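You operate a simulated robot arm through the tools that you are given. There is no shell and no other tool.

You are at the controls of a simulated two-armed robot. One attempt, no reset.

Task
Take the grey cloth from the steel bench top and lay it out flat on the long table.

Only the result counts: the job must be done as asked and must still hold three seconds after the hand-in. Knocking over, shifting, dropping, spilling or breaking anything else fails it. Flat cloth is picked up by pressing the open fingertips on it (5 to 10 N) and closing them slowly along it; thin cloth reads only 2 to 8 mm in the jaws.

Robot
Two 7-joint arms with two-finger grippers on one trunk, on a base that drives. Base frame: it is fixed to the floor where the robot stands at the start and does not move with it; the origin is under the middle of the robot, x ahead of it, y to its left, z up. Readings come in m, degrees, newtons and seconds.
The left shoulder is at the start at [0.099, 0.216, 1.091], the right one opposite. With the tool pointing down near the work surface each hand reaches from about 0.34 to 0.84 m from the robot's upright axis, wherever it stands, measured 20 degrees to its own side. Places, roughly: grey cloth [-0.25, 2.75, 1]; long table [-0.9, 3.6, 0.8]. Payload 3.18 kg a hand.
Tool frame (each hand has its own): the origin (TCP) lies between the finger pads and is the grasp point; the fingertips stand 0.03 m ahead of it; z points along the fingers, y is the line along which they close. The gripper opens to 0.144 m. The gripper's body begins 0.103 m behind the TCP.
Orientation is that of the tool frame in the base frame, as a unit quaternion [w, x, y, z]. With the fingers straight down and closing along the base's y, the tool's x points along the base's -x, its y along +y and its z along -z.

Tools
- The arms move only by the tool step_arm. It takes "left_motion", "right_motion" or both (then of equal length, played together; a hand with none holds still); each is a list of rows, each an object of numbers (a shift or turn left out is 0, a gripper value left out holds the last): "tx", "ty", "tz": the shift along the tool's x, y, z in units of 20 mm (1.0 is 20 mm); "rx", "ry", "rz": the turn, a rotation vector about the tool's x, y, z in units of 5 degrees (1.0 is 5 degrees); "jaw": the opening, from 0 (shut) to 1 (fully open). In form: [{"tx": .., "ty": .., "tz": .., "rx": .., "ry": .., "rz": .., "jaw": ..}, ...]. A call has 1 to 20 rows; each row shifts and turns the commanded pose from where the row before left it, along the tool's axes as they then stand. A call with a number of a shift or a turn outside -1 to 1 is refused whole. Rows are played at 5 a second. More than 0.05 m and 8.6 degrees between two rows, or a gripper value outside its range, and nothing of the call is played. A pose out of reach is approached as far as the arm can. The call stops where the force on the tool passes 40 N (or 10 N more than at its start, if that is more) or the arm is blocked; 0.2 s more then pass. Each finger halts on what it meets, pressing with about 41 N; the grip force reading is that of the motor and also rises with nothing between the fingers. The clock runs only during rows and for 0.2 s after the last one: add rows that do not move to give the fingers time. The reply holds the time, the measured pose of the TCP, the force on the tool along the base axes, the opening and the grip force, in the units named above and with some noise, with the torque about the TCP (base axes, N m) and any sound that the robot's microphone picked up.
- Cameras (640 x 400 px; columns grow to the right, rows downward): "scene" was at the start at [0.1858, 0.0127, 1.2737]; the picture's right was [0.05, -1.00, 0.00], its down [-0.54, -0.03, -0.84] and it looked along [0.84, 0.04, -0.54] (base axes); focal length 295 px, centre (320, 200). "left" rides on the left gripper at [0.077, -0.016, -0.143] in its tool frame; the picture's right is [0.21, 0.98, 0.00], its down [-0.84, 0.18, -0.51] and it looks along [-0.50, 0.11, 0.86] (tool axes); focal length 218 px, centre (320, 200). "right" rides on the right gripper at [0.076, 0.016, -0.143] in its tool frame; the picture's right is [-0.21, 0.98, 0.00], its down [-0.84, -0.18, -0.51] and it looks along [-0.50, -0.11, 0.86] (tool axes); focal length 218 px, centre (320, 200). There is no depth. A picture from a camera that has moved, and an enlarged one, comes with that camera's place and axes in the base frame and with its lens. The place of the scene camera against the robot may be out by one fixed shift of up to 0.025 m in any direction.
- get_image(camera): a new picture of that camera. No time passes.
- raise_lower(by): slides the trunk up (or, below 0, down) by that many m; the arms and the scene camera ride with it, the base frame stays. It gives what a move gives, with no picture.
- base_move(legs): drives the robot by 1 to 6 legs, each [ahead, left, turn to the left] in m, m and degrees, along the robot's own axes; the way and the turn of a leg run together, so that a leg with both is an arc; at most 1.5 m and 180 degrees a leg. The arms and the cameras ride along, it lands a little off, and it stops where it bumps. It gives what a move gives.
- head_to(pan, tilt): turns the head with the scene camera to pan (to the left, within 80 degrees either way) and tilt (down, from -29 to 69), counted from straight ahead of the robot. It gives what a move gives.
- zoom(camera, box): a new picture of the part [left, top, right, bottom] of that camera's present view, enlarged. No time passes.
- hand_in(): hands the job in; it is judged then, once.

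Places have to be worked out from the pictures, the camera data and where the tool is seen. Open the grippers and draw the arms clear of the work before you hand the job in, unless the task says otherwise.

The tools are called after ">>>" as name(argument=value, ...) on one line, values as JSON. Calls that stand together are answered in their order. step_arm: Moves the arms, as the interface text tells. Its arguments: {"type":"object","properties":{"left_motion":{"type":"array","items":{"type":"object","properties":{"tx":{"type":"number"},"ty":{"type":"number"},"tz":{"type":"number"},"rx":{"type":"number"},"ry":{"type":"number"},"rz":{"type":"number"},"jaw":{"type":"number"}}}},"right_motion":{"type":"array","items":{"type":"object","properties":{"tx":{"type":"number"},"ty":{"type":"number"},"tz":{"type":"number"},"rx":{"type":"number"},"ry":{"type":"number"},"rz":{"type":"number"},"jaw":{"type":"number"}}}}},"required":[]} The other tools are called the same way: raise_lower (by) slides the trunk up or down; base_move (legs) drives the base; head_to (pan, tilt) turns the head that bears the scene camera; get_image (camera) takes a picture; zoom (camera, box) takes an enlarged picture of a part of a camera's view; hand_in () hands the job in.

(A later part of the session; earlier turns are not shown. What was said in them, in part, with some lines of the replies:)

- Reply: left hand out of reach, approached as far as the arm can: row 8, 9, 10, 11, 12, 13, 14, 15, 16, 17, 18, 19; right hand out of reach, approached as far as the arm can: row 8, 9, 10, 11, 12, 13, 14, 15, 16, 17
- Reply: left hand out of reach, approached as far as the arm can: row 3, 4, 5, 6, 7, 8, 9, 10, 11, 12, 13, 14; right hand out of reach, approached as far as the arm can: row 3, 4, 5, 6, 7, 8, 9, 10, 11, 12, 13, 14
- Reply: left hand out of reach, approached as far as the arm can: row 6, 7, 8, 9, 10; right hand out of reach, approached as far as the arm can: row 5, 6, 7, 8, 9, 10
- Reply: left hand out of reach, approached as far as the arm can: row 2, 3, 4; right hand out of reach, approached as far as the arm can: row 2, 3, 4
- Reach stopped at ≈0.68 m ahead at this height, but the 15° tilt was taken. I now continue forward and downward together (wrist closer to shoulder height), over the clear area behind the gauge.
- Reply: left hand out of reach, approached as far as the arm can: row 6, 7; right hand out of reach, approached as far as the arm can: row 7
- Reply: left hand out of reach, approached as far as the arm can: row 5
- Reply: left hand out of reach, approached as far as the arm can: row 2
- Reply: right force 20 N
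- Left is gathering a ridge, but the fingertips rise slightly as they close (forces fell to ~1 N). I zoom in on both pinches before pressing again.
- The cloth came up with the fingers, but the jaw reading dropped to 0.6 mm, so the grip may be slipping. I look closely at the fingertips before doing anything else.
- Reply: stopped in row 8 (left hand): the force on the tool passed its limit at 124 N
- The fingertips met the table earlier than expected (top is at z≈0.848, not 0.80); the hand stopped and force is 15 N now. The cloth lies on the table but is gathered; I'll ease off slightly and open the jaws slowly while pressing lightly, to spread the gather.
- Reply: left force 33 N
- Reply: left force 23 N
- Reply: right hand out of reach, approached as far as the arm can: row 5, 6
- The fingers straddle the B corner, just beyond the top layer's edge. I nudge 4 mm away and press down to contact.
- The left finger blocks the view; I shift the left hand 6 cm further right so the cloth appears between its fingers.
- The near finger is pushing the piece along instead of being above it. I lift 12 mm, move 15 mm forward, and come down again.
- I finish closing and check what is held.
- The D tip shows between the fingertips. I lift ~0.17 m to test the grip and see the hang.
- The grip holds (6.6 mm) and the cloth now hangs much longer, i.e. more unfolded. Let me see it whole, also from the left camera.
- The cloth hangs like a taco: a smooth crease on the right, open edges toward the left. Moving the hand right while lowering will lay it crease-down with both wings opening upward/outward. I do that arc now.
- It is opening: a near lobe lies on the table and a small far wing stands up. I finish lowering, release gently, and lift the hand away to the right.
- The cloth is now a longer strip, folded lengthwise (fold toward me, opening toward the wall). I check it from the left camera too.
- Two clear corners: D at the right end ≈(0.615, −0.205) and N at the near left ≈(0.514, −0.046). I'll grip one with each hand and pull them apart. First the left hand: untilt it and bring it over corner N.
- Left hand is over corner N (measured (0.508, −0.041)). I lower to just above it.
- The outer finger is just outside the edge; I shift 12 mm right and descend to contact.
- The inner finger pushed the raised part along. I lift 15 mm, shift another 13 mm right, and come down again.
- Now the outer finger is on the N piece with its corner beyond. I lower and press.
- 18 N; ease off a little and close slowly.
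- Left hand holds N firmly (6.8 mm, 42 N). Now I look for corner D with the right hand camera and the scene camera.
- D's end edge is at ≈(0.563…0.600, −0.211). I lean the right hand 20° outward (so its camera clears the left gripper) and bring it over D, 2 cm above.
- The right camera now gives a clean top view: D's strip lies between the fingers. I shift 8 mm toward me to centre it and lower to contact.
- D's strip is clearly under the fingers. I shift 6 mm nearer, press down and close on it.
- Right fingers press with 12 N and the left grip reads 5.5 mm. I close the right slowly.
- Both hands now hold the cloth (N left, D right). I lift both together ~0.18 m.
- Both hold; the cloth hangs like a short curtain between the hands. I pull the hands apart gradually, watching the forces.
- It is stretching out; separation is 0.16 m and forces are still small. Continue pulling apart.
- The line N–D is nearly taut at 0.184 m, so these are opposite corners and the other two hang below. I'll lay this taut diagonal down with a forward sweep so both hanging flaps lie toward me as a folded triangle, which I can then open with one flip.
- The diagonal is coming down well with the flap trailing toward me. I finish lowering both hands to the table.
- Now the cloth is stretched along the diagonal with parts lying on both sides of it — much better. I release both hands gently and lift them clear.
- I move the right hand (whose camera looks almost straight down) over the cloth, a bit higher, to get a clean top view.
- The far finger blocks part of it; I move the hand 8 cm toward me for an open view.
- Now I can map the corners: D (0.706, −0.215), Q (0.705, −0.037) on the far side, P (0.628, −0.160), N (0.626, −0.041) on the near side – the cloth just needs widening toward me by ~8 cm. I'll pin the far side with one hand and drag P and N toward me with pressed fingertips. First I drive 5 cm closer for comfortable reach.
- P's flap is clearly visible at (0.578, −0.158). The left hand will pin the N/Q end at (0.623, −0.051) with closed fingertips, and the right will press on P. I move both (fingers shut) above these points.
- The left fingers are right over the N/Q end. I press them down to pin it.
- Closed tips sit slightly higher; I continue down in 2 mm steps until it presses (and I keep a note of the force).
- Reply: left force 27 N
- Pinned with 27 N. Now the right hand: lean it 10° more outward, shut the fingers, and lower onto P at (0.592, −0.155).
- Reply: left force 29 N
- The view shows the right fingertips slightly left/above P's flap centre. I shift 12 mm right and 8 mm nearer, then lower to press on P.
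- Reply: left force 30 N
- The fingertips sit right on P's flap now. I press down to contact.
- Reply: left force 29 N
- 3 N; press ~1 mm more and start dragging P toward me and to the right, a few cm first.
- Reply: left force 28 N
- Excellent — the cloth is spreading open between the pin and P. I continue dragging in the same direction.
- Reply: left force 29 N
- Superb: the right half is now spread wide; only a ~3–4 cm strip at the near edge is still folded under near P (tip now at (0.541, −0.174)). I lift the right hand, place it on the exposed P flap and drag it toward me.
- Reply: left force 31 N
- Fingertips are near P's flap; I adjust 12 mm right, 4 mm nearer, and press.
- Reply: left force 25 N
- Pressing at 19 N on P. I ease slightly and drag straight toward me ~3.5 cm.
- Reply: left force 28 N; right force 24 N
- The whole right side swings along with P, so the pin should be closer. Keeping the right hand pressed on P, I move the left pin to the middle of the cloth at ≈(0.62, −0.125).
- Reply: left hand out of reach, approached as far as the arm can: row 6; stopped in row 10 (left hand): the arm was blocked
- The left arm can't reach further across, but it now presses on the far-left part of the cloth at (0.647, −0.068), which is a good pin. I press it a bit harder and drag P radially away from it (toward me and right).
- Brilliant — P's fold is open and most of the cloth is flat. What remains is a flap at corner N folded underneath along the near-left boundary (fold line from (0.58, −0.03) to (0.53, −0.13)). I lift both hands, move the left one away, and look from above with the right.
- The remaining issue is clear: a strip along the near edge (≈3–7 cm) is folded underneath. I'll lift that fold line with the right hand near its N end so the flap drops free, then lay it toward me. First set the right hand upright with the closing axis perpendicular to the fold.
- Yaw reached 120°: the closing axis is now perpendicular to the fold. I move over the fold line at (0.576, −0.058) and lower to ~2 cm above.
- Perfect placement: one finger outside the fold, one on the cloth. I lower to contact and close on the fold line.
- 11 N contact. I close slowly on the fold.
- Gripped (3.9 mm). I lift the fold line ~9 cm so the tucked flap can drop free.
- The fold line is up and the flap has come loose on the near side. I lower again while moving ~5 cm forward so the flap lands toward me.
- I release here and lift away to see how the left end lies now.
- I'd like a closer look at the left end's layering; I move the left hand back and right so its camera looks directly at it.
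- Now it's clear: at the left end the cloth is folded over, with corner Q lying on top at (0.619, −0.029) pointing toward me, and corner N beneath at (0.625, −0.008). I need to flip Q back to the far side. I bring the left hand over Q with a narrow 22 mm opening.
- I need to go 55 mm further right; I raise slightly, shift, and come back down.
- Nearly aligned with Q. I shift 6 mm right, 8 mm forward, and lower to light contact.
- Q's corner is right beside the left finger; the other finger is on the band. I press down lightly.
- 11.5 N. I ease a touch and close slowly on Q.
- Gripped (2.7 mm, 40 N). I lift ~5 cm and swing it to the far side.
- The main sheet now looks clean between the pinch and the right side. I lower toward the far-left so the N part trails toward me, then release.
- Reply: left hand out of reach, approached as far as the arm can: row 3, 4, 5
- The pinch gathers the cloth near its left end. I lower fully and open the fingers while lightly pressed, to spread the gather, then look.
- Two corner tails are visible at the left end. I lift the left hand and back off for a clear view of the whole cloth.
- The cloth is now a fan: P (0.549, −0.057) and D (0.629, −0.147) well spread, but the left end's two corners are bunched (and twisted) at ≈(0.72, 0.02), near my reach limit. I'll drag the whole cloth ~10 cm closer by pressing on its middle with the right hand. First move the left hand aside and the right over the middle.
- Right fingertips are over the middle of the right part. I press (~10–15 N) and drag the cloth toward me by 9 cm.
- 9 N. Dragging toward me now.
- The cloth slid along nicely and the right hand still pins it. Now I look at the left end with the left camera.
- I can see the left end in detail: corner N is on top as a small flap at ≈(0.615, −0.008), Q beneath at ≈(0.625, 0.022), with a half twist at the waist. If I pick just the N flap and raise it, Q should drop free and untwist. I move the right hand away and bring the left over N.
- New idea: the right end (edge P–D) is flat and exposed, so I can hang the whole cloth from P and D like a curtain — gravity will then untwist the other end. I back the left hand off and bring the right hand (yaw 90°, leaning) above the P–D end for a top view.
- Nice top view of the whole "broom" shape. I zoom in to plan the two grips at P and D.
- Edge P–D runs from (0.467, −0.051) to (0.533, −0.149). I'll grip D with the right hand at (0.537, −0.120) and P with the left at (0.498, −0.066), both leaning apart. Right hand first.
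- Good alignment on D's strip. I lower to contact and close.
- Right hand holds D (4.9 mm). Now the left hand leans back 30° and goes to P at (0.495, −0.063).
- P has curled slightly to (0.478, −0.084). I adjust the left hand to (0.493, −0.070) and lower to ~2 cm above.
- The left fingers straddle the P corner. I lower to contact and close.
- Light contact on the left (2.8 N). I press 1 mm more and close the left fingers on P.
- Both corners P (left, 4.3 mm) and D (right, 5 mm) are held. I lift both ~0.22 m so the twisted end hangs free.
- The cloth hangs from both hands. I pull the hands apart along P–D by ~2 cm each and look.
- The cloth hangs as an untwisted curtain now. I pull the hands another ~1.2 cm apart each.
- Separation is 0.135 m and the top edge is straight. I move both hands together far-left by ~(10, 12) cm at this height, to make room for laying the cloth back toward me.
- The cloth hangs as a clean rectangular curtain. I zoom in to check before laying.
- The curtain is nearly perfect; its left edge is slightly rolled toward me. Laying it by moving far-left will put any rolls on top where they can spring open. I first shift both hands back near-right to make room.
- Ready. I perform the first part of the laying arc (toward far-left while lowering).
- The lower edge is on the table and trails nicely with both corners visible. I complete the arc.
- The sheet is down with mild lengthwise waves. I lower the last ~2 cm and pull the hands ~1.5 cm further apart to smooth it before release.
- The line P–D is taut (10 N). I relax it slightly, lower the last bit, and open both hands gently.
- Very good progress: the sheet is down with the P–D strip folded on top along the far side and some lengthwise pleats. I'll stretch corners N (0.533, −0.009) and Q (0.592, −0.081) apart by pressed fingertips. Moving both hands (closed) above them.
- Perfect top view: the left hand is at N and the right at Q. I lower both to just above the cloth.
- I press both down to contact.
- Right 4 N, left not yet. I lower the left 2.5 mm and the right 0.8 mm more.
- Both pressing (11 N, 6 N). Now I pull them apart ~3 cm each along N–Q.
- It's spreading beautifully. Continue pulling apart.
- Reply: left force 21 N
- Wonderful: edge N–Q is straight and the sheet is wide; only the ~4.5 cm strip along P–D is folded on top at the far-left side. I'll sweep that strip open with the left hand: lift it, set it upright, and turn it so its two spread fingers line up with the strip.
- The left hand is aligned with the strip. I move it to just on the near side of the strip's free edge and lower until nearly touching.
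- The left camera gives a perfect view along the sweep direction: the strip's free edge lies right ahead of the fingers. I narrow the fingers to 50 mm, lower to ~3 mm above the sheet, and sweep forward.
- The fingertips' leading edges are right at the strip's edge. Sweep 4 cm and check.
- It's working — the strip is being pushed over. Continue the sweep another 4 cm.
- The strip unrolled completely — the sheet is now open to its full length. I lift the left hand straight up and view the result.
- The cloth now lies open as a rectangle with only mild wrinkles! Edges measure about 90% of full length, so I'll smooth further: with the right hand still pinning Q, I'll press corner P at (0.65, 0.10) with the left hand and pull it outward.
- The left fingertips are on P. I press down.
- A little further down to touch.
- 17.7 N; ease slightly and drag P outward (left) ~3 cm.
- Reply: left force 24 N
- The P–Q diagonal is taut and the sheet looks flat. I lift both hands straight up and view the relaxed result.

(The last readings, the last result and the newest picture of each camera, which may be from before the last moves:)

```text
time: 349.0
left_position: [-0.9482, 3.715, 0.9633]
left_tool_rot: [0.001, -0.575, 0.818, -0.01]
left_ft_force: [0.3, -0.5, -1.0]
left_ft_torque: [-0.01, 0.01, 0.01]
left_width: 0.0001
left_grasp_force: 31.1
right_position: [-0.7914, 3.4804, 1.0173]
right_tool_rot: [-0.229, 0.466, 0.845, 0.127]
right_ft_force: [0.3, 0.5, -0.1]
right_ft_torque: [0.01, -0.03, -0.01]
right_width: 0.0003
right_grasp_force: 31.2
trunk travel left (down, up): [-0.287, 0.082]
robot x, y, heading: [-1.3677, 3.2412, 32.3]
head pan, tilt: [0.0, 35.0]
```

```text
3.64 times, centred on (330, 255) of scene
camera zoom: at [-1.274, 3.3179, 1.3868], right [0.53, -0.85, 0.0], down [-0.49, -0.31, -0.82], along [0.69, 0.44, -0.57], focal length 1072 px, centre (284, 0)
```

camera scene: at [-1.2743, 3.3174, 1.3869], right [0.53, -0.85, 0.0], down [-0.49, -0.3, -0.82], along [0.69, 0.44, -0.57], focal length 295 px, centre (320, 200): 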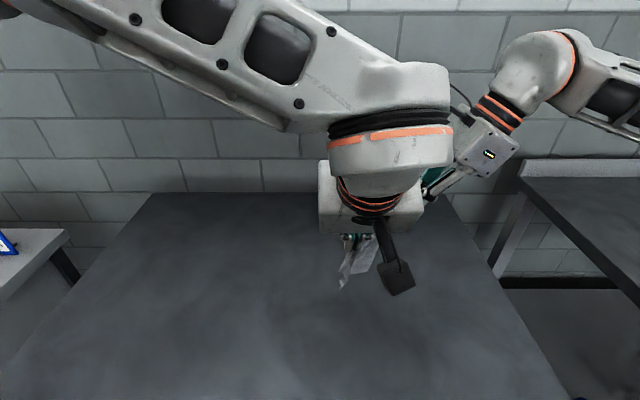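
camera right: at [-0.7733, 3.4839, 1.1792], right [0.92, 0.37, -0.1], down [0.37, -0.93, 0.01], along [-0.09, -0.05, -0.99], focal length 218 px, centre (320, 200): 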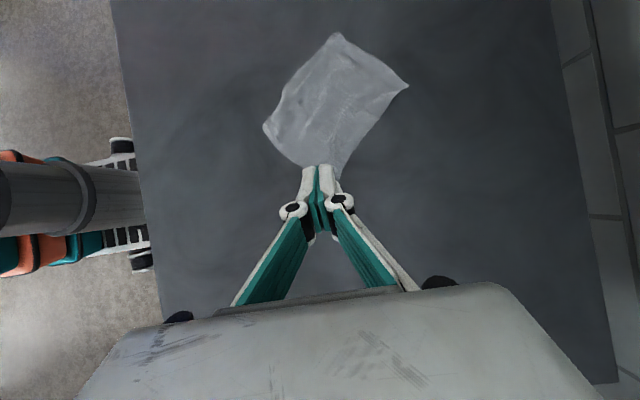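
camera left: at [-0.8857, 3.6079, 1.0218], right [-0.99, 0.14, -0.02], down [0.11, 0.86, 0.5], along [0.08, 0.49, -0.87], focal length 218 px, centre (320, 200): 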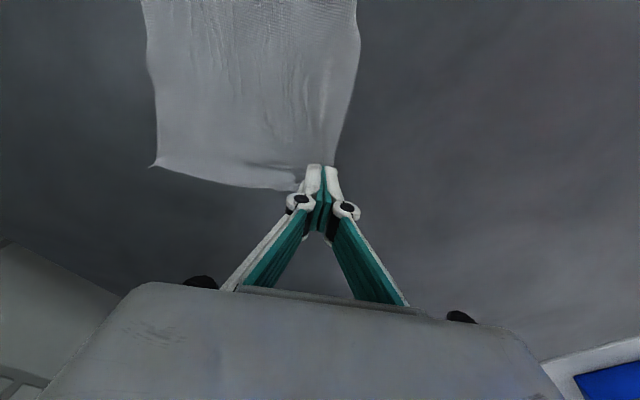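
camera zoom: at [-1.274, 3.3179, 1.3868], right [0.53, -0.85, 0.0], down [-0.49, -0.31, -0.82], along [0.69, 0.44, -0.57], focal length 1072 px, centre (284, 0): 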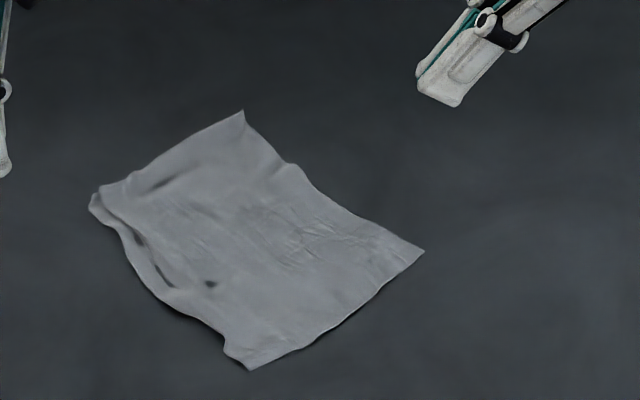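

The cloth lies open and nearly flat; small waves remain and edges measure ~88%. I'll smooth more: press N with the left and Q with the right, pull them apart and toward me so the sheet stretches and comes closer.

>>> step_arm(left_motion=[{"tx": 0.913, "ty": -0.557}, {"tx": 0.913, "ty": -0.557}, {"tx": 0.913, "ty": -0.557}, {"tx": 0.913, "ty": -0.557}, {"tx": 0.913, "ty": -0.557}, {"tx": 0.913, "ty": -0.557}, {"tx": 0.913, "ty": -0.557}, {"tx": 0.913, "ty": -0.557}, {"tz": 0.9}, {"tz": 0.9}, {"tz": 0.9}, {"tz": 0.7}, {}], right_motion=[{"ty": 0.45, "tx": 0.91, "tz": 0.525}, {"tx": -0.48, "tz": 0.835}, {"tx": -0.48, "tz": 0.835}, {"tx": -0.48, "tz": 0.835}, {"tx": -0.48, "tz": 0.835}, {"tx": -0.48, "tz": 0.835}, {"tx": -0.48, "tz": 0.835}, {}, {}, {}, {}, {}, {}])

>>> zoom(camera="right", box=[160, 0, 440, 220])

>>> get_image(camera="left")

```text
time: 351.8
left_position: [-0.9149, 3.5447, 0.8986]
left_tool_rot: [0.001, -0.575, 0.818, -0.01]
left_ft_force: [-0.5, 0.8, -0.6]
left_ft_torque: [0.01, 0.0, 0.0]
left_width: 0.0
left_grasp_force: 30.2
right_position: [-0.7958, 3.5053, 0.9026]
right_tool_rot: [-0.23, 0.465, 0.845, 0.127]
right_ft_force: [0.7, -0.2, -0.3]
right_ft_torque: [0.01, -0.01, 0.0]
right_width: 0.0004
right_grasp_force: 30.7
trunk travel left (down, up): [-0.287, 0.082]
robot x, y, heading: [-1.3663, 3.2394, 32.0]
head pan, tilt: [0.0, 35.0]
```

```text
1.82 times, centred on (300, 110) of right
camera zoom: at [-0.7767, 3.5087, 1.064], right [0.92, 0.37, -0.1], down [0.37, -0.93, 0.01], along [-0.09, -0.05, -0.99], focal length 397 px, centre (356, 364)
```

zoom: 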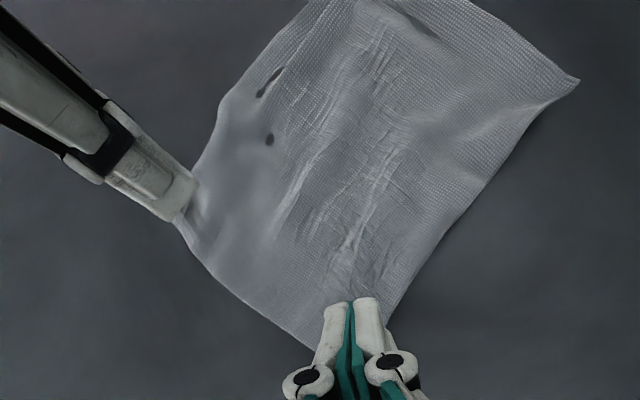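

```text
taken
camera left: at [-0.9266, 3.4693, 1.0431], right [-0.99, 0.13, -0.02], down [0.11, 0.86, 0.5], along [0.08, 0.49, -0.87], focal length 218 px, centre (320, 200)
```

left: 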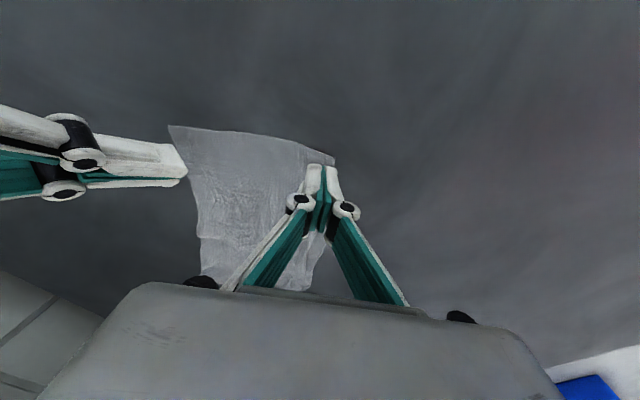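

Both are in place near N and Q. I press them down.

>>> step_arm(left_motion=[{"tz": 0.5}, {"tz": 0.35}, {"tz": 0.2}, {"tz": 0.08}, {}, {}], right_motion=[{"tx": -0.25, "tz": 0.433}, {"tx": -0.2, "tz": 0.346}, {"tx": -0.1, "tz": 0.173}, {"tx": -0.03, "tz": 0.05}, {}, {}])

```text
time: 353.2
left_position: [-0.9139, 3.5446, 0.8795]
left_tool_rot: [0.002, -0.576, 0.818, -0.01]
left_ft_force: [0.6, 1.0, 4.8]
left_ft_torque: [0.06, 0.04, -0.01]
left_width: 0.0
left_grasp_force: 30.6
right_position: [-0.7964, 3.5072, 0.8797]
right_tool_rot: [-0.23, 0.465, 0.845, 0.128]
right_ft_force: [0.6, 1.4, 7.7]
right_ft_torque: [0.06, -0.03, -0.03]
right_width: 0.0
right_grasp_force: 30.6
trunk travel left (down, up): [-0.287, 0.082]
robot x, y, heading: [-1.3693, 3.2403, 32.1]
head pan, tilt: [0.0, 35.0]
```

Left 5 N, right 8 N. I press slightly more and drag both toward me (opposite to the far edge) while spreading them apart.

>>> step_arm(left_motion=[{"tz": 0.03}, {"tx": 0.504, "ty": 0.103}, {"tx": 0.504, "ty": 0.103}, {"tx": 0.504, "ty": 0.103}, {"tx": 0.504, "ty": 0.103}, {"tx": 0.504, "ty": 0.103}, {"tx": 0.504, "ty": 0.103}, {}], right_motion=[{"tx": -0.01, "tz": 0.02}, {"ty": -0.33, "tx": -0.329, "tz": -0.19}, {"ty": -0.33, "tx": -0.329, "tz": -0.19}, {"ty": -0.33, "tx": -0.329, "tz": -0.19}, {"ty": -0.33, "tx": -0.329, "tz": -0.19}, {"ty": -0.33, "tx": -0.329, "tz": -0.19}, {"ty": -0.33, "tx": -0.329, "tz": -0.19}, {}])

>>> zoom(camera="right", box=[160, 0, 440, 220])

>>> zoom(camera="scene", box=[260, 200, 420, 330])

```text
time: 355.0
left_position: [-0.9472, 3.4908, 0.8782]
left_tool_rot: [0.002, -0.574, 0.819, -0.011]
left_ft_force: [11.6, -3.3, 14.8]
left_ft_torque: [0.05, -0.27, -0.11]
left_width: 0.0
left_grasp_force: 30.2
right_position: [-0.8076, 3.4474, 0.8801]
right_tool_rot: [-0.23, 0.464, 0.846, 0.128]
right_ft_force: [-13.3, 6.9, 21.5]
right_ft_torque: [0.27, 0.4, 0.02]
right_width: 0.0
right_grasp_force: 30.5
trunk travel left (down, up): [-0.287, 0.082]
robot x, y, heading: [-1.3677, 3.2362, 32.2]
head pan, tilt: [0.0, 35.0]
```

```text
1.82 times, centred on (300, 110) of right
camera zoom: at [-0.7897, 3.45, 1.0417], right [0.92, 0.37, -0.1], down [0.38, -0.93, 0.01], along [-0.09, -0.05, -0.99], focal length 397 px, centre (356, 364)
```

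zoom: 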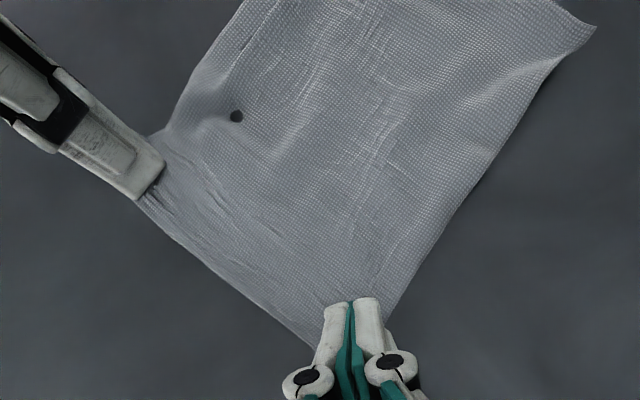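

```text
3.08 times, centred on (340, 265) of scene
camera zoom: at [-1.2768, 3.3172, 1.3873], right [0.53, -0.85, 0.0], down [-0.48, -0.3, -0.82], along [0.69, 0.44, -0.57], focal length 907 px, centre (258, 0)
```

zoom: 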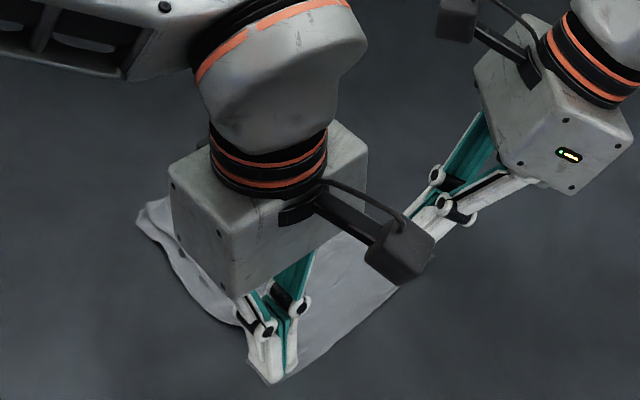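

N–Q is fully taut and the sheet followed. I lift both hands and look at the relaxed cloth.

>>> step_arm(left_motion=[{"tx": -0.15, "tz": -0.1}, {"tz": -0.5}, {"tz": -0.9}, {"tz": -0.9}, {"tz": -0.9}, {"tz": -0.9}, {"tz": -0.5, "ty": 1}, {"ty": 1}, {"ty": 1}, {"ty": 1}, {"ty": 1}, {"ty": 1}, {"ty": 1}, {}], right_motion=[{"ty": 0.1, "tx": 0.15, "tz": -0.1}, {"tx": 0.25, "tz": -0.43}, {"tx": 0.45, "tz": -0.78}, {"tx": 0.45, "tz": -0.78}, {"tx": 0.45, "tz": -0.78}, {"tx": 0.45, "tz": -0.78}, {"tx": 0.45, "tz": -0.78}, {"tx": 0.45, "tz": -0.78}, {}, {}, {}, {}, {}, {}])

>>> zoom(camera="right", box=[180, 0, 460, 200])

>>> zoom(camera="scene", box=[270, 210, 410, 320])

```text
time: 358.0
left_position: [-1.0784, 3.5446, 0.968]
left_tool_rot: [0.002, -0.575, 0.818, -0.011]
left_ft_force: [0.2, -0.1, -0.2]
left_ft_torque: [0.02, 0.02, 0.03]
left_width: 0.0003
left_grasp_force: 30.9
right_position: [-0.8031, 3.4469, 0.998]
right_tool_rot: [-0.229, 0.466, 0.845, 0.127]
right_ft_force: [0.0, -0.1, 0.8]
right_ft_torque: [0.02, 0.04, -0.04]
right_width: 0.0001
right_grasp_force: 30.2
trunk travel left (down, up): [-0.287, 0.082]
robot x, y, heading: [-1.3668, 3.2418, 32.0]
head pan, tilt: [0.0, 35.0]
```

```text
2.00 times, centred on (320, 100) of right
camera zoom: at [-0.7849, 3.4507, 1.1602], right [0.92, 0.37, -0.1], down [0.37, -0.93, 0.01], along [-0.09, -0.05, -0.99], focal length 436 px, centre (320, 400)
```

zoom: 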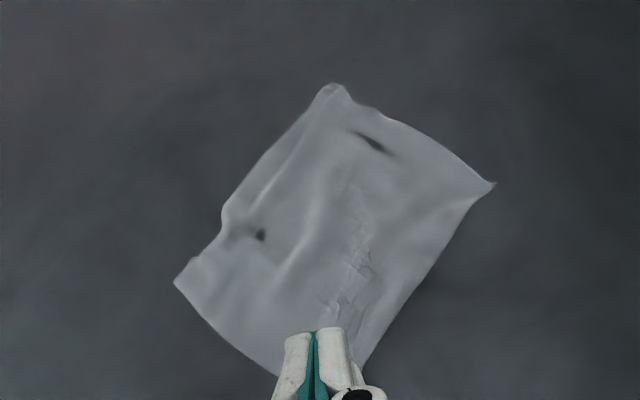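

```text
3.64 times, centred on (340, 265) of scene
camera zoom: at [-1.2739, 3.3179, 1.3868], right [0.53, -0.85, 0.0], down [-0.49, -0.31, -0.82], along [0.69, 0.44, -0.57], focal length 1072 px, centre (247, -36)
```

zoom: 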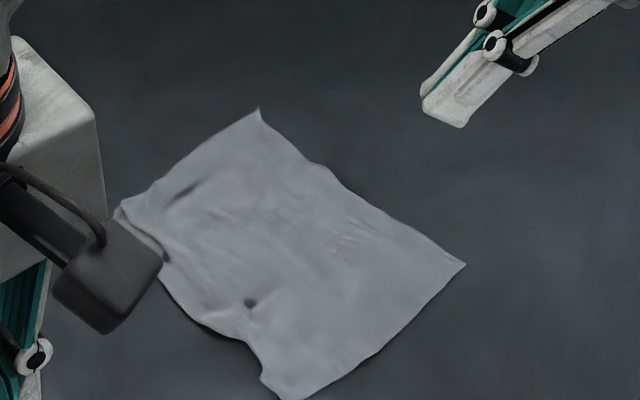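

Better again. The P–D edge is still the shortest (0.134 m), so I pin D with the right hand and pull P outward with the left. Moving both into position.

>>> step_arm(left_motion=[{"tx": -0.91, "ty": -0.976}, {"tx": -0.91, "ty": -0.976}, {"tx": -0.91, "ty": -0.976}, {"tx": -0.91, "ty": -0.976}, {"tx": -0.91, "ty": -0.976}, {"tx": -0.91, "ty": -0.976}, {"tx": -0.91, "ty": -0.976}, {"tx": -0.91, "ty": -0.976}, {"tz": 0.9}, {"tz": 0.9}, {"tz": 0.9}, {"tz": 0.6}, {}], right_motion=[{"ty": 0.95, "tx": 0.848, "tz": 0.49}, {"ty": 0.95, "tx": 0.848, "tz": 0.49}, {"ty": 0.95, "tx": 0.848, "tz": 0.49}, {"ty": 0.95, "tx": 0.848, "tz": 0.49}, {"ty": 0.95, "tx": 0.848, "tz": 0.49}, {"ty": 0.95, "tx": 0.848, "tz": 0.49}, {"tx": -0.48, "tz": 0.835}, {"tx": -0.48, "tz": 0.835}, {"tx": -0.48, "tz": 0.835}, {"tx": -0.48, "tz": 0.835}, {"tx": -0.48, "tz": 0.835}, {}, {}])

>>> get_image(camera="right")

>>> zoom(camera="scene", box=[270, 200, 410, 320])

```text
time: 360.8
left_position: [-0.8813, 3.6276, 0.9029]
left_tool_rot: [0.002, -0.574, 0.819, -0.01]
left_ft_force: [0.7, 0.4, 0.6]
left_ft_torque: [-0.01, -0.01, 0.02]
left_width: 0.0
left_grasp_force: 30.5
right_position: [-0.771, 3.6092, 0.9024]
right_tool_rot: [-0.229, 0.466, 0.845, 0.127]
right_ft_force: [-1.4, -0.5, -0.3]
right_ft_torque: [0.02, 0.01, -0.01]
right_width: 0.0
right_grasp_force: 30.7
trunk travel left (down, up): [-0.287, 0.082]
robot x, y, heading: [-1.3686, 3.2361, 32.3]
head pan, tilt: [0.0, 35.0]
```

```text
taken
camera right: at [-0.7532, 3.612, 1.0647], right [0.92, 0.37, -0.1], down [0.37, -0.93, 0.01], along [-0.09, -0.05, -0.99], focal length 218 px, centre (320, 200)
```

right: 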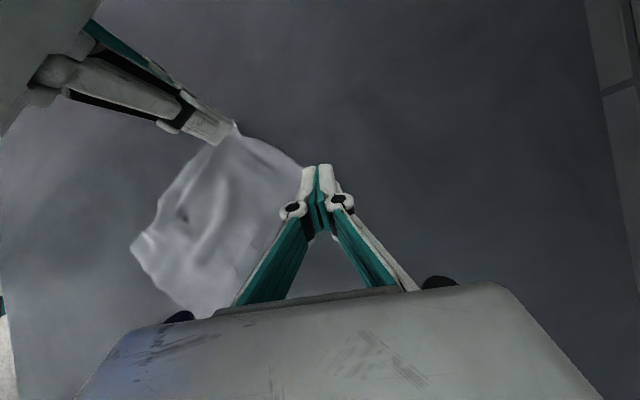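

```text
3.33 times, centred on (340, 260) of scene
camera zoom: at [-1.2743, 3.3181, 1.3869], right [0.53, -0.85, 0.0], down [-0.49, -0.31, -0.82], along [0.69, 0.44, -0.57], focal length 982 px, centre (253, 0)
```

zoom: 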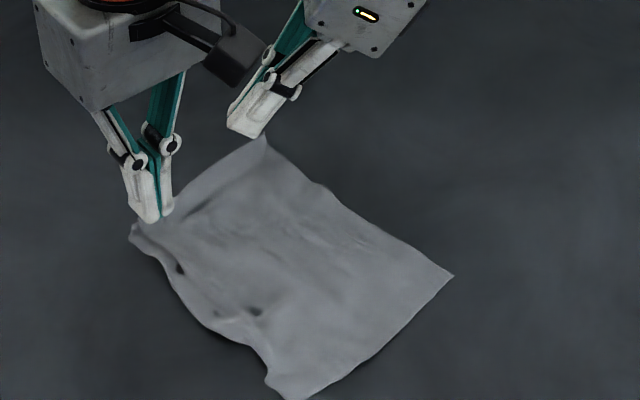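

Both contacts are just inside P and D. I press down.

>>> step_arm(left_motion=[{"tz": 0.6}, {"tz": 0.4}, {"tz": 0.2}, {"tz": 0.08}, {}, {}], right_motion=[{"tx": -0.27, "tz": 0.47}, {"tx": -0.2, "tz": 0.346}, {"tx": -0.1, "tz": 0.173}, {"tx": -0.03, "tz": 0.05}, {}, {}])

```text
time: 362.2
left_position: [-0.8819, 3.6269, 0.8792]
left_tool_rot: [0.002, -0.575, 0.818, -0.01]
left_ft_force: [-0.2, -0.3, 5.4]
left_ft_torque: [0.05, 0.0, -0.01]
left_width: 0.0001
left_grasp_force: 31.0
right_position: [-0.7693, 3.6093, 0.8793]
right_tool_rot: [-0.23, 0.465, 0.845, 0.128]
right_ft_force: [0.2, 0.2, 6.5]
right_ft_torque: [0.0, 0.0, 0.01]
right_width: 0.0002
right_grasp_force: 30.5
trunk travel left (down, up): [-0.287, 0.082]
robot x, y, heading: [-1.3714, 3.2396, 32.3]
head pan, tilt: [0.0, 35.0]
```

Both ~6 N. I press slightly more and pull P away from D ~3 cm.

>>> step_arm(left_motion=[{"tz": 0.025}, {"tx": 0.05, "ty": 0.4}, {"tx": 0.05, "ty": 0.4}, {"tx": 0.05, "ty": 0.4}, {}], right_motion=[{"tx": -0.01, "tz": 0.02}, {"ty": 0.1, "tx": -0.09, "tz": -0.05}, {"ty": 0.1, "tx": -0.09, "tz": -0.05}, {"ty": 0.1, "tx": -0.09, "tz": -0.05}, {}])

>>> zoom(camera="scene", box=[270, 200, 410, 320])

```text
time: 363.4
left_position: [-0.9058, 3.6314, 0.8775]
left_tool_rot: [0.002, -0.576, 0.817, -0.009]
left_ft_force: [0.9, 0.4, 4.4]
left_ft_torque: [0.0, -0.01, 0.02]
left_width: 0.0001
left_grasp_force: 30.7
right_position: [-0.7608, 3.6061, 0.8795]
right_tool_rot: [-0.228, 0.466, 0.845, 0.128]
right_ft_force: [-1.5, -0.1, 11.0]
right_ft_torque: [0.01, 0.1, 0.01]
right_width: 0.0003
right_grasp_force: 30.8
trunk travel left (down, up): [-0.287, 0.082]
robot x, y, heading: [-1.3642, 3.2423, 32.5]
head pan, tilt: [0.0, 35.0]
```

```text
3.33 times, centred on (340, 260) of scene
camera zoom: at [-1.2756, 3.3174, 1.3871], right [0.53, -0.85, 0.0], down [-0.48, -0.3, -0.82], along [0.69, 0.44, -0.57], focal length 982 px, centre (253, 0)
```

zoom: 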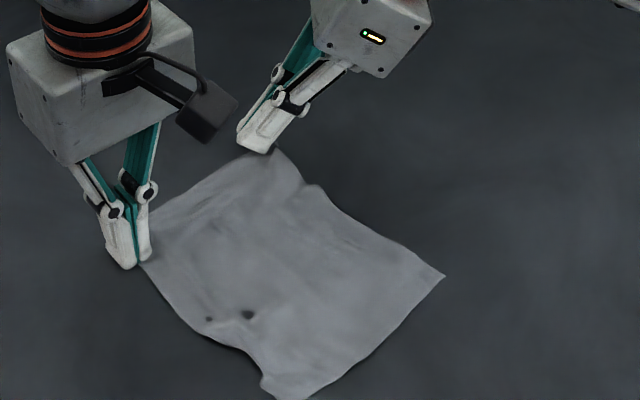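

The P side is flattened out. I lift both hands and inspect.

>>> step_arm(left_motion=[{"tz": -0.3}, {"tz": -0.6}, {"tz": -0.9}, {"tz": -0.9}, {"tz": -0.9}, {"tz": -0.9}, {"tz": -0.5, "ty": 1}, {"ty": 1}, {"ty": 1}, {"ty": 1}, {"ty": 1}, {"ty": 1}, {}], right_motion=[{"tx": 0.15, "tz": -0.26}, {"tx": 0.3, "tz": -0.52}, {"tx": 0.45, "tz": -0.78}, {"tx": 0.45, "tz": -0.78}, {"tx": 0.45, "tz": -0.78}, {"tx": 0.45, "tz": -0.78}, {"ty": -0.9, "tx": -0.6, "tz": -0.35}, {"ty": -0.9, "tx": -0.6, "tz": -0.35}, {"ty": -0.9, "tx": -0.6, "tz": -0.35}, {"ty": -0.9, "tx": -0.6, "tz": -0.35}, {}, {}, {}])

>>> zoom(camera="right", box=[160, 0, 460, 220])

>>> zoom(camera="scene", box=[270, 210, 410, 330])

```text
time: 366.2
left_position: [-1.0189, 3.674, 0.9747]
left_tool_rot: [0.001, -0.575, 0.818, -0.01]
left_ft_force: [0.3, 0.0, 0.0]
left_ft_torque: [-0.01, 0.0, 0.01]
left_width: 0.0
left_grasp_force: 30.5
right_position: [-0.7924, 3.5189, 0.9675]
right_tool_rot: [-0.23, 0.466, 0.845, 0.127]
right_ft_force: [-0.6, 0.5, -0.2]
right_ft_torque: [0.0, 0.01, 0.04]
right_width: 0.0
right_grasp_force: 30.8
trunk travel left (down, up): [-0.287, 0.082]
robot x, y, heading: [-1.3663, 3.2436, 32.4]
head pan, tilt: [0.0, 35.0]
```

```text
1.82 times, centred on (310, 110) of right
camera zoom: at [-0.7738, 3.5227, 1.1299], right [0.92, 0.37, -0.1], down [0.37, -0.93, 0.01], along [-0.09, -0.05, -0.99], focal length 397 px, centre (338, 364)
```

zoom: 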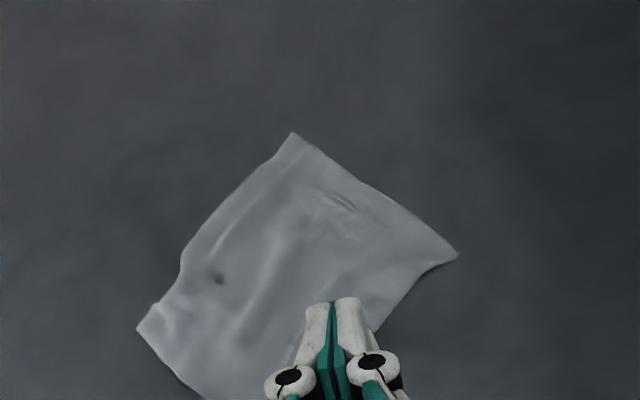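

```text
3.33 times, centred on (340, 270) of scene
camera zoom: at [-1.2739, 3.318, 1.3868], right [0.53, -0.85, 0.0], down [-0.49, -0.31, -0.82], along [0.69, 0.44, -0.57], focal length 982 px, centre (253, -33)
```

zoom: 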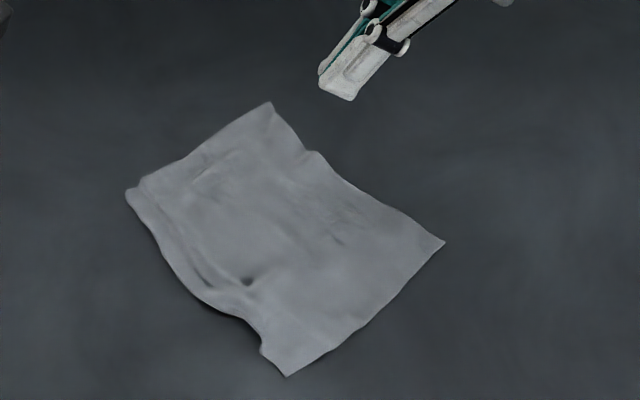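

It's a neat rectangle now (edges ~90% of full length). One more smoothing of the near-left edge: left hand on P, right hand on N, pulling them apart lengthwise.

>>> step_arm(left_motion=[{"tx": -0.048, "ty": -0.912}, {"tx": -0.048, "ty": -0.912}, {"tx": -0.048, "ty": -0.912}, {"tx": -0.048, "ty": -0.912}, {"tx": -0.048, "ty": -0.912}, {"tx": -0.048, "ty": -0.912}, {"tx": -0.048, "ty": -0.912}, {"tx": -0.048, "ty": -0.912}, {"tz": 0.9}, {"tz": 0.9}, {"tz": 0.9}, {"tz": 0.9}, {"tz": 0.2}, {}], right_motion=[{"ty": -0.986, "tx": 0.297, "tz": 0.171}, {"ty": -0.986, "tx": 0.297, "tz": 0.171}, {"ty": -0.986, "tx": 0.297, "tz": 0.171}, {"ty": -0.986, "tx": 0.297, "tz": 0.171}, {"ty": -0.986, "tx": 0.297, "tz": 0.171}, {"ty": -0.986, "tx": 0.297, "tz": 0.171}, {"ty": -0.986, "tx": 0.297, "tz": 0.171}, {"tx": -0.45, "tz": 0.78}, {"tx": -0.45, "tz": 0.78}, {"tx": -0.45, "tz": 0.78}, {"tx": -0.3, "tz": 0.52}, {}, {}, {}])

>>> zoom(camera="right", box=[180, 0, 480, 220])

>>> zoom(camera="scene", box=[270, 210, 410, 330])

```text
time: 369.2
left_position: [-0.8786, 3.6311, 0.9013]
left_tool_rot: [0.001, -0.575, 0.818, -0.01]
left_ft_force: [0.4, -0.6, 0.8]
left_ft_torque: [-0.01, 0.05, -0.05]
left_width: 0.0002
left_grasp_force: 31.1
right_position: [-0.9342, 3.4882, 0.9012]
right_tool_rot: [-0.229, 0.465, 0.846, 0.126]
right_ft_force: [0.1, 0.2, -0.5]
right_ft_torque: [0.03, -0.01, -0.01]
right_width: 0.0
right_grasp_force: 30.6
trunk travel left (down, up): [-0.287, 0.082]
robot x, y, heading: [-1.3652, 3.238, 32.0]
head pan, tilt: [0.0, 35.0]
```

```text
1.82 times, centred on (330, 110) of right
camera zoom: at [-0.9173, 3.4922, 1.0638], right [0.92, 0.37, -0.1], down [0.37, -0.93, 0.01], along [-0.09, -0.05, -0.99], focal length 397 px, centre (302, 364)
```

zoom: 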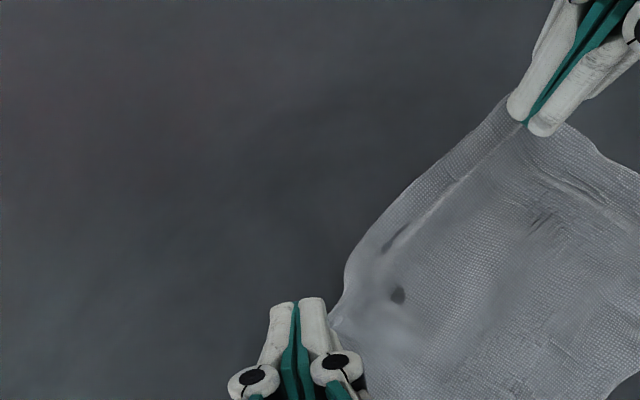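

```text
3.33 times, centred on (340, 270) of scene
camera zoom: at [-1.2743, 3.3181, 1.3869], right [0.53, -0.85, 0.0], down [-0.49, -0.31, -0.82], along [0.69, 0.44, -0.57], focal length 982 px, centre (253, -33)
```

zoom: 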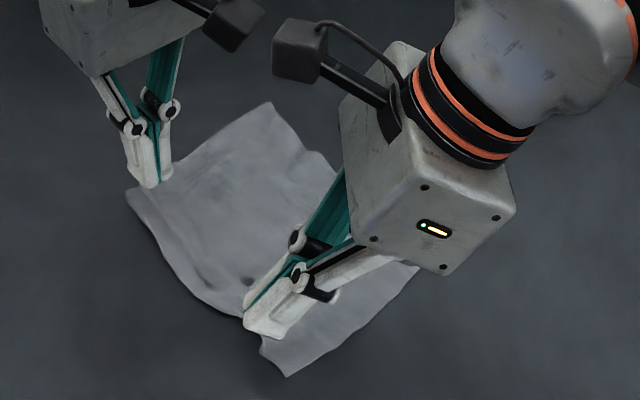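

Both contacts are just inside P and N. I press down.

>>> step_arm(left_motion=[{"tz": 0.6}, {"tz": 0.3}, {"tz": 0.2}, {"tz": 0.08}, {}, {}], right_motion=[{"tx": -0.25, "tz": 0.433}, {"tx": -0.18, "tz": 0.31}, {"tx": -0.1, "tz": 0.173}, {"tx": -0.03, "tz": 0.05}, {}, {}])

```text
time: 370.6
left_position: [-0.8778, 3.6321, 0.8776]
left_tool_rot: [0.0, -0.575, 0.818, -0.011]
left_ft_force: [-0.8, -0.4, 1.5]
left_ft_torque: [0.01, 0.0, -0.02]
left_width: 0.0
left_grasp_force: 31.0
right_position: [-0.9362, 3.4886, 0.8797]
right_tool_rot: [-0.23, 0.465, 0.845, 0.127]
right_ft_force: [0.6, 0.3, 0.2]
right_ft_torque: [-0.02, -0.04, -0.01]
right_width: 0.0001
right_grasp_force: 30.9
trunk travel left (down, up): [-0.287, 0.082]
robot x, y, heading: [-1.3659, 3.2363, 32.0]
head pan, tilt: [0.0, 35.0]
```

>>> step_arm(left_motion=[{"tz": 0.05}, {}, {}], right_motion=[{"tx": -0.05, "tz": 0.087}, {}, {}])

```text
time: 371.4
left_position: [-0.8781, 3.6306, 0.8775]
left_tool_rot: [0.002, -0.575, 0.818, -0.01]
left_ft_force: [0.7, 0.9, 3.2]
left_ft_torque: [0.04, 0.02, 0.01]
left_width: 0.0002
left_grasp_force: 30.9
right_position: [-0.9355, 3.4872, 0.8796]
right_tool_rot: [-0.229, 0.465, 0.845, 0.129]
right_ft_force: [0.5, -0.7, 12.7]
right_ft_torque: [-0.01, -0.01, 0.0]
right_width: 0.0
right_grasp_force: 30.8
trunk travel left (down, up): [-0.287, 0.082]
robot x, y, heading: [-1.369, 3.2352, 32.3]
head pan, tilt: [0.0, 35.0]
```

Right 13 N, left 3 N; I press the left a little more and pull them apart lengthwise ~2 cm each.

>>> step_arm(left_motion=[{"tz": 0.04}, {}, {"tx": -0.35}, {"tx": -0.35}, {"tx": -0.35}, {}], right_motion=[{}, {}, {"ty": -0.277, "tx": -0.185, "tz": -0.107}, {"ty": -0.277, "tx": -0.185, "tz": -0.107}, {"ty": -0.277, "tx": -0.185, "tz": -0.107}, {}])

>>> zoom(camera="right", box=[200, 0, 500, 220])

```text
time: 372.8
left_position: [-0.8705, 3.6489, 0.8777]
left_tool_rot: [0.002, -0.575, 0.818, -0.011]
left_ft_force: [-4.1, -11.8, 20.3]
left_ft_torque: [-0.38, 0.16, 0.03]
left_width: 0.0
left_grasp_force: 30.6
right_position: [-0.9427, 3.4685, 0.8799]
right_tool_rot: [-0.23, 0.465, 0.845, 0.131]
right_ft_force: [7.1, 14.5, 15.5]
right_ft_torque: [0.46, -0.18, -0.08]
right_width: 0.0002
right_grasp_force: 30.7
trunk travel left (down, up): [-0.287, 0.082]
robot x, y, heading: [-1.3623, 3.2362, 32.2]
head pan, tilt: [0.0, 35.0]
```

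```text
1.82 times, centred on (350, 110) of right
camera zoom: at [-0.926, 3.471, 1.0418], right [0.92, 0.37, -0.1], down [0.37, -0.93, 0.01], along [-0.09, -0.04, -1.0], focal length 397 px, centre (266, 364)
```

zoom: 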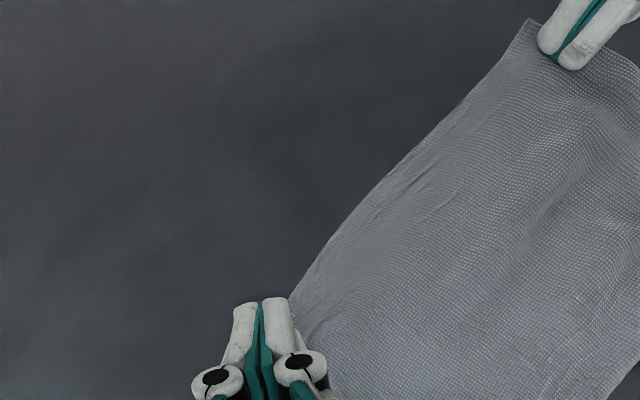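

The near-left edge is straight and fully taut. I relax slightly, lift both hands, and inspect.

>>> step_arm(left_motion=[{"tx": 0.06, "tz": -0.1}, {"tz": -0.5}, {"tz": -0.9}, {"tz": -0.9}, {"tz": -0.9}, {"tz": -0.9}, {"tz": -0.5, "ty": 1}, {"ty": 1}, {"ty": 1}, {"ty": 1}, {"ty": 1}, {"ty": 1}, {"ty": 1}, {}], right_motion=[{"ty": 0.05, "tx": 0.08, "tz": -0.06}, {"tx": 0.25, "tz": -0.43}, {"tx": 0.45, "tz": -0.78}, {"tx": 0.45, "tz": -0.78}, {"tx": 0.45, "tz": -0.78}, {"tx": 0.45, "tz": -0.78}, {"tx": -0.866, "tz": -0.5}, {"tx": -0.866, "tz": -0.5}, {"tx": -0.866, "tz": -0.5}, {"tx": -0.866, "tz": -0.5}, {"tx": -0.866, "tz": -0.5}, {"tx": -0.866, "tz": -0.5}, {}, {}])

>>> get_image(camera="scene")

>>> zoom(camera="scene", box=[280, 210, 400, 320])

>>> get_image(camera="right")

```text
time: 375.8
left_position: [-1.0036, 3.6973, 0.9658]
left_tool_rot: [0.001, -0.575, 0.818, -0.01]
left_ft_force: [-0.2, 0.2, 0.2]
left_ft_torque: [-0.05, -0.01, -0.01]
left_width: 0.0002
left_grasp_force: 30.7
right_position: [-0.8767, 3.3683, 0.962]
right_tool_rot: [-0.229, 0.466, 0.845, 0.127]
right_ft_force: [0.0, -0.6, -0.3]
right_ft_torque: [0.04, -0.03, 0.03]
right_width: 0.0
right_grasp_force: 30.6
trunk travel left (down, up): [-0.287, 0.082]
robot x, y, heading: [-1.3644, 3.2404, 32.1]
head pan, tilt: [0.0, 35.0]
```

```text
taken
camera scene: at [-1.2738, 3.3177, 1.3868], right [0.53, -0.85, 0.0], down [-0.49, -0.3, -0.82], along [0.69, 0.44, -0.57], focal length 295 px, centre (320, 200)
```

scene: 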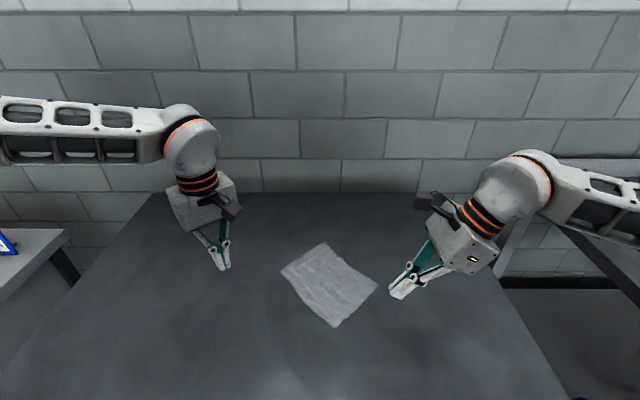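

```text
3.64 times, centred on (340, 265) of scene
camera zoom: at [-1.2738, 3.3177, 1.3868], right [0.53, -0.85, 0.0], down [-0.49, -0.3, -0.82], along [0.69, 0.44, -0.57], focal length 1072 px, centre (247, -36)
```

zoom: 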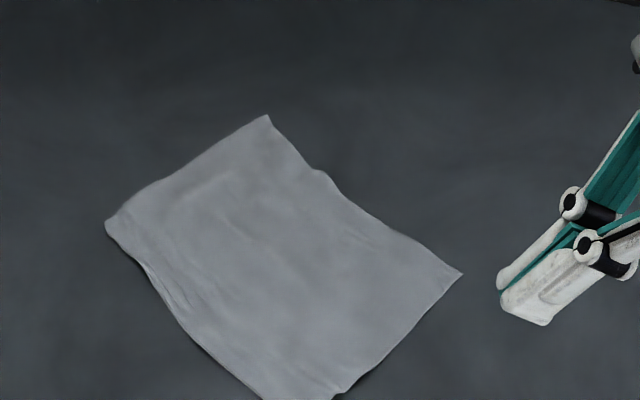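

```text
taken
camera right: at [-0.8584, 3.3703, 1.1242], right [0.92, 0.37, -0.11], down [0.37, -0.93, 0.01], along [-0.09, -0.05, -0.99], focal length 218 px, centre (320, 200)
```

right: 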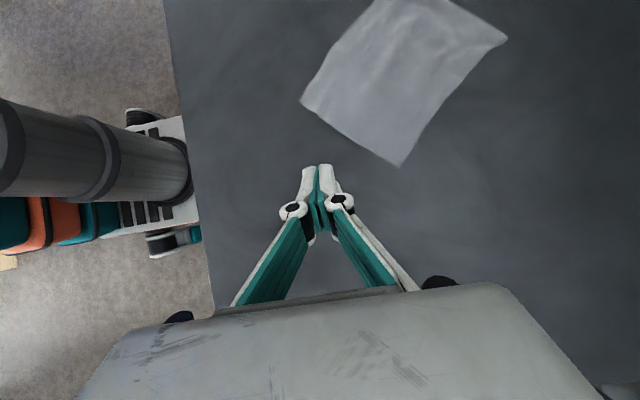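

It looks excellent. I zoom in for a final quality check of edges and corners.

>>> zoom(camera="scene", box=[270, 235, 390, 335])

>>> zoom(camera="right", box=[290, 0, 520, 180])

```text
4.00 times, centred on (330, 285) of scene
camera zoom: at [-1.2738, 3.3177, 1.3868], right [0.53, -0.85, 0.0], down [-0.49, -0.3, -0.82], along [0.69, 0.44, -0.57], focal length 1179 px, centre (280, -140)
```

zoom: 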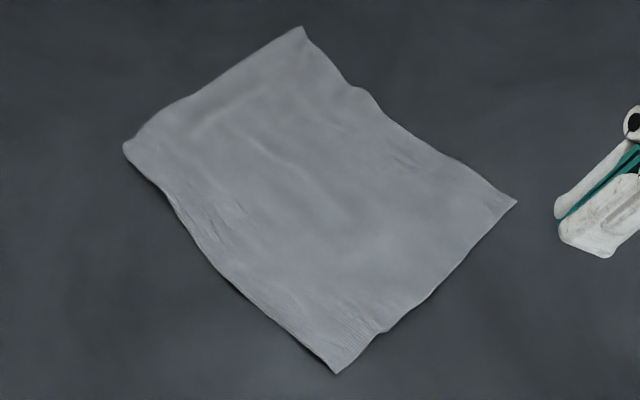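

```text
2.22 times, centred on (405, 90) of right
camera zoom: at [-0.8584, 3.3703, 1.1242], right [0.92, 0.37, -0.11], down [0.37, -0.93, 0.01], along [-0.09, -0.05, -0.99], focal length 485 px, centre (131, 444)
```

zoom: 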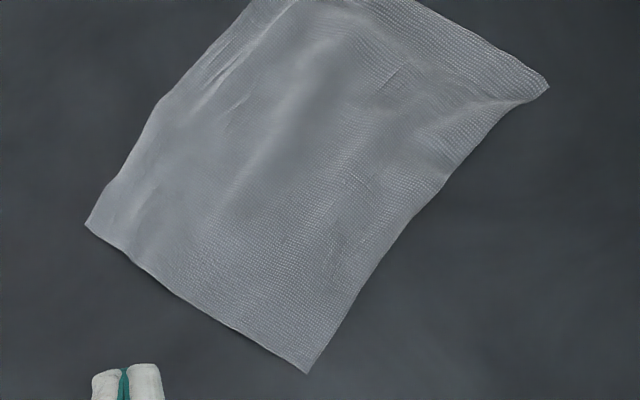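

All four corners are out, no folds remain, and the cloth lies flat well inside the long table. I open both grippers, raise the hands clear, and then back the robot away.

>>> step_arm(left_motion=[{"tz": -0.8, "jaw": 0.3}, {"tz": -0.8, "jaw": 0.7}, {"tz": -0.8, "jaw": 1.0}, {"tz": -0.6}, {}, {}], right_motion=[{"tx": 0.3, "tz": -0.7, "jaw": 0.3}, {"tx": 0.3, "tz": -0.7, "jaw": 0.7}, {"tx": 0.3, "tz": -0.7, "jaw": 1.0}, {"tx": 0.2, "tz": -0.5}, {}, {}])

>>> raise_lower(by=0.06)

>>> base_move(legs=[[-0.35, 0, 0]])

>>> get_image(camera="scene")

```text
time: 377.2
left_position: [-1.0045, 3.6988, 1.0283]
left_tool_rot: [0.001, -0.574, 0.819, -0.01]
left_ft_force: [0.0, -0.8, 0.1]
left_ft_torque: [0.0, -0.02, 0.0]
left_width: 0.1442
left_grasp_force: 0.0
right_position: [-0.8738, 3.3615, 1.0177]
right_tool_rot: [-0.229, 0.466, 0.845, 0.127]
right_ft_force: [-1.2, 1.1, 0.0]
right_ft_torque: [-0.02, 0.0, 0.0]
right_width: 0.1441
right_grasp_force: 0.1
trunk travel left (down, up): [-0.287, 0.082]
robot x, y, heading: [-1.3687, 3.237, 32.3]
head pan, tilt: [0.0, 35.0]
```

```text
time: 378.2
left_position: [-1.0053, 3.698, 1.0872]
left_tool_rot: [0.001, -0.575, 0.818, -0.011]
left_ft_force: [-0.3, 0.5, 0.0]
left_ft_torque: [0.01, 0.01, -0.02]
left_width: 0.1439
left_grasp_force: 0.1
right_position: [-0.873, 3.362, 1.0771]
right_tool_rot: [-0.23, 0.466, 0.845, 0.127]
right_ft_force: [-0.3, -0.1, 0.4]
right_ft_torque: [0.01, 0.01, -0.02]
right_width: 0.1439
right_grasp_force: 0.0
trunk travel left (down, up): [-0.347, 0.022]
robot x, y, heading: [-1.3609, 3.2383, 32.5]
head pan, tilt: [0.0, 35.0]
```

```text
time: 380.5
left_position: [-1.305, 3.5134, 1.087]
left_tool_rot: [0.001, -0.578, 0.816, -0.01]
left_ft_force: [-0.2, 0.4, 0.4]
left_ft_torque: [0.02, -0.01, 0.0]
left_width: 0.144
left_grasp_force: 0.0
right_position: [-1.1714, 3.1768, 1.0767]
right_tool_rot: [-0.23, 0.462, 0.847, 0.126]
right_ft_force: [0.6, -0.1, -0.3]
right_ft_torque: [0.0, 0.0, -0.01]
right_width: 0.1438
right_grasp_force: 0.1
trunk travel left (down, up): [-0.347, 0.022]
robot x, y, heading: [-1.6631, 3.048, 32.5]
head pan, tilt: [0.0, 35.0]
```

```text
taken
camera scene: at [-1.5783, 3.1265, 1.4476], right [0.54, -0.84, 0.0], down [-0.48, -0.31, -0.82], along [0.69, 0.44, -0.57], focal length 295 px, centre (320, 200)
```

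scene: 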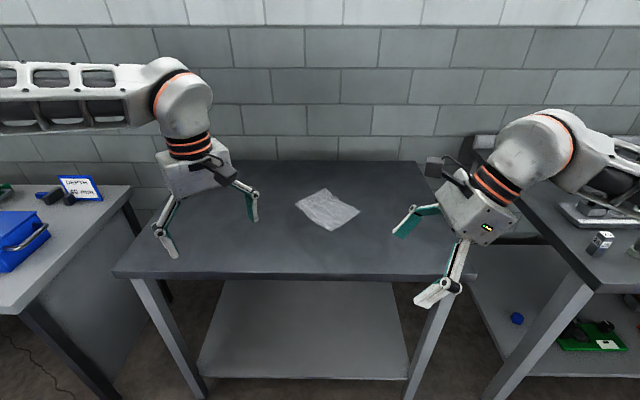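

The robot is backed off with the grippers open. A last zoom on the cloth and on the steel bench confirms the state before handing in.

>>> zoom(camera="scene", box=[270, 170, 390, 245])

>>> head_to(pan=-45, tilt=25)

>>> get_image(camera="scene")

```text
5.33 times, centred on (330, 208) of scene
camera zoom: at [-1.5783, 3.1265, 1.4476], right [0.54, -0.84, 0.0], down [-0.48, -0.31, -0.82], along [0.69, 0.44, -0.57], focal length 1572 px, centre (267, 160)
```

zoom: 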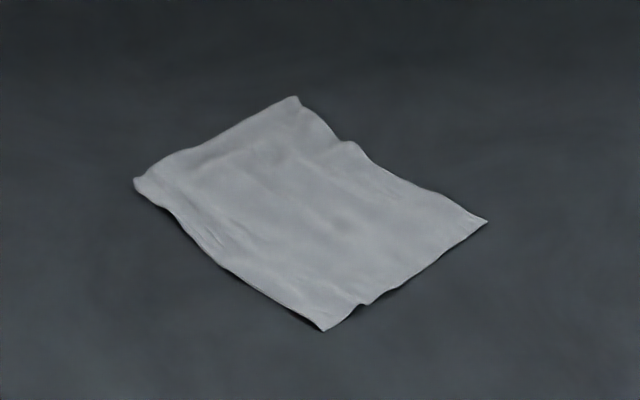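

```text
time: 381.6
left_position: [-1.3056, 3.5143, 1.0871]
left_tool_rot: [0.0, -0.578, 0.816, -0.009]
left_ft_force: [-1.0, 0.0, 0.2]
left_ft_torque: [-0.01, -0.02, 0.0]
left_width: 0.1439
left_grasp_force: 0.1
right_position: [-1.1716, 3.1779, 1.0769]
right_tool_rot: [-0.23, 0.463, 0.847, 0.127]
right_ft_force: [-0.7, -0.1, 0.0]
right_ft_torque: [-0.02, -0.01, 0.04]
right_width: 0.1439
right_grasp_force: 0.1
trunk travel left (down, up): [-0.347, 0.022]
robot x, y, heading: [-1.6649, 3.0506, 32.6]
head pan, tilt: [-45.0, 25.0]
```

```text
taken
camera scene: at [-1.5618, 3.0598, 1.4633], right [-0.21, -0.98, 0.0], down [-0.41, 0.09, -0.91], along [0.89, -0.19, -0.42], focal length 295 px, centre (320, 200)
```

scene: 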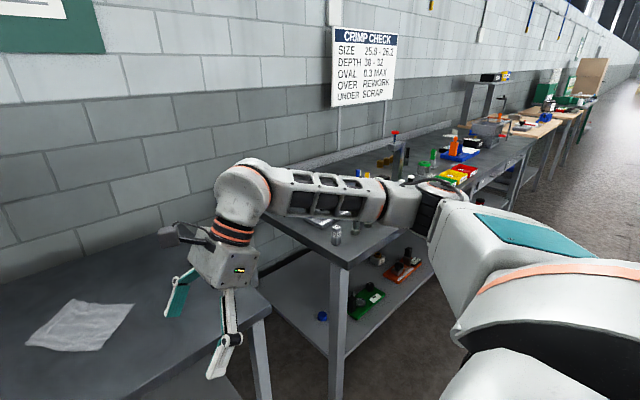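

The cloth lies flat and fully open on the long table, the press, gauge, markers and other bench items all stand in place, and both arms are clear with grippers open. Handing in.

>>> hand_in()

```text
The job is handed in.
```

I moved the grey cloth from the steel bench to the long table, where it lies unfolded with all four corners out, and I handed the job in. I don't have the verdict yet.

- **Cloth:** it rests fully on the table top, well inside the edges. A few shallow waves remain. The sides measured about 90% or more of their full length after the last stretch, and it looked the same when I handed in.
- **Bench items:** I saw nothing knocked over or moved. In the last head-camera view the press and the other bench items I could make out were standing. I did not check the gauge or each small item up close.
- **Table contact:** while first laying the cloth down, the left fingers hit the table top with a brief 124 N spike, because the top was about 5 cm higher than I had estimated. The arm stopped at once, and I saw no sign that the table moved.
- **Robot:** I backed it about 35 cm away from the table, with both grippers open and the arms clear.

The cloth folded and twisted the first time I put it down, so it took several regrips and pulls on the table to open it out.
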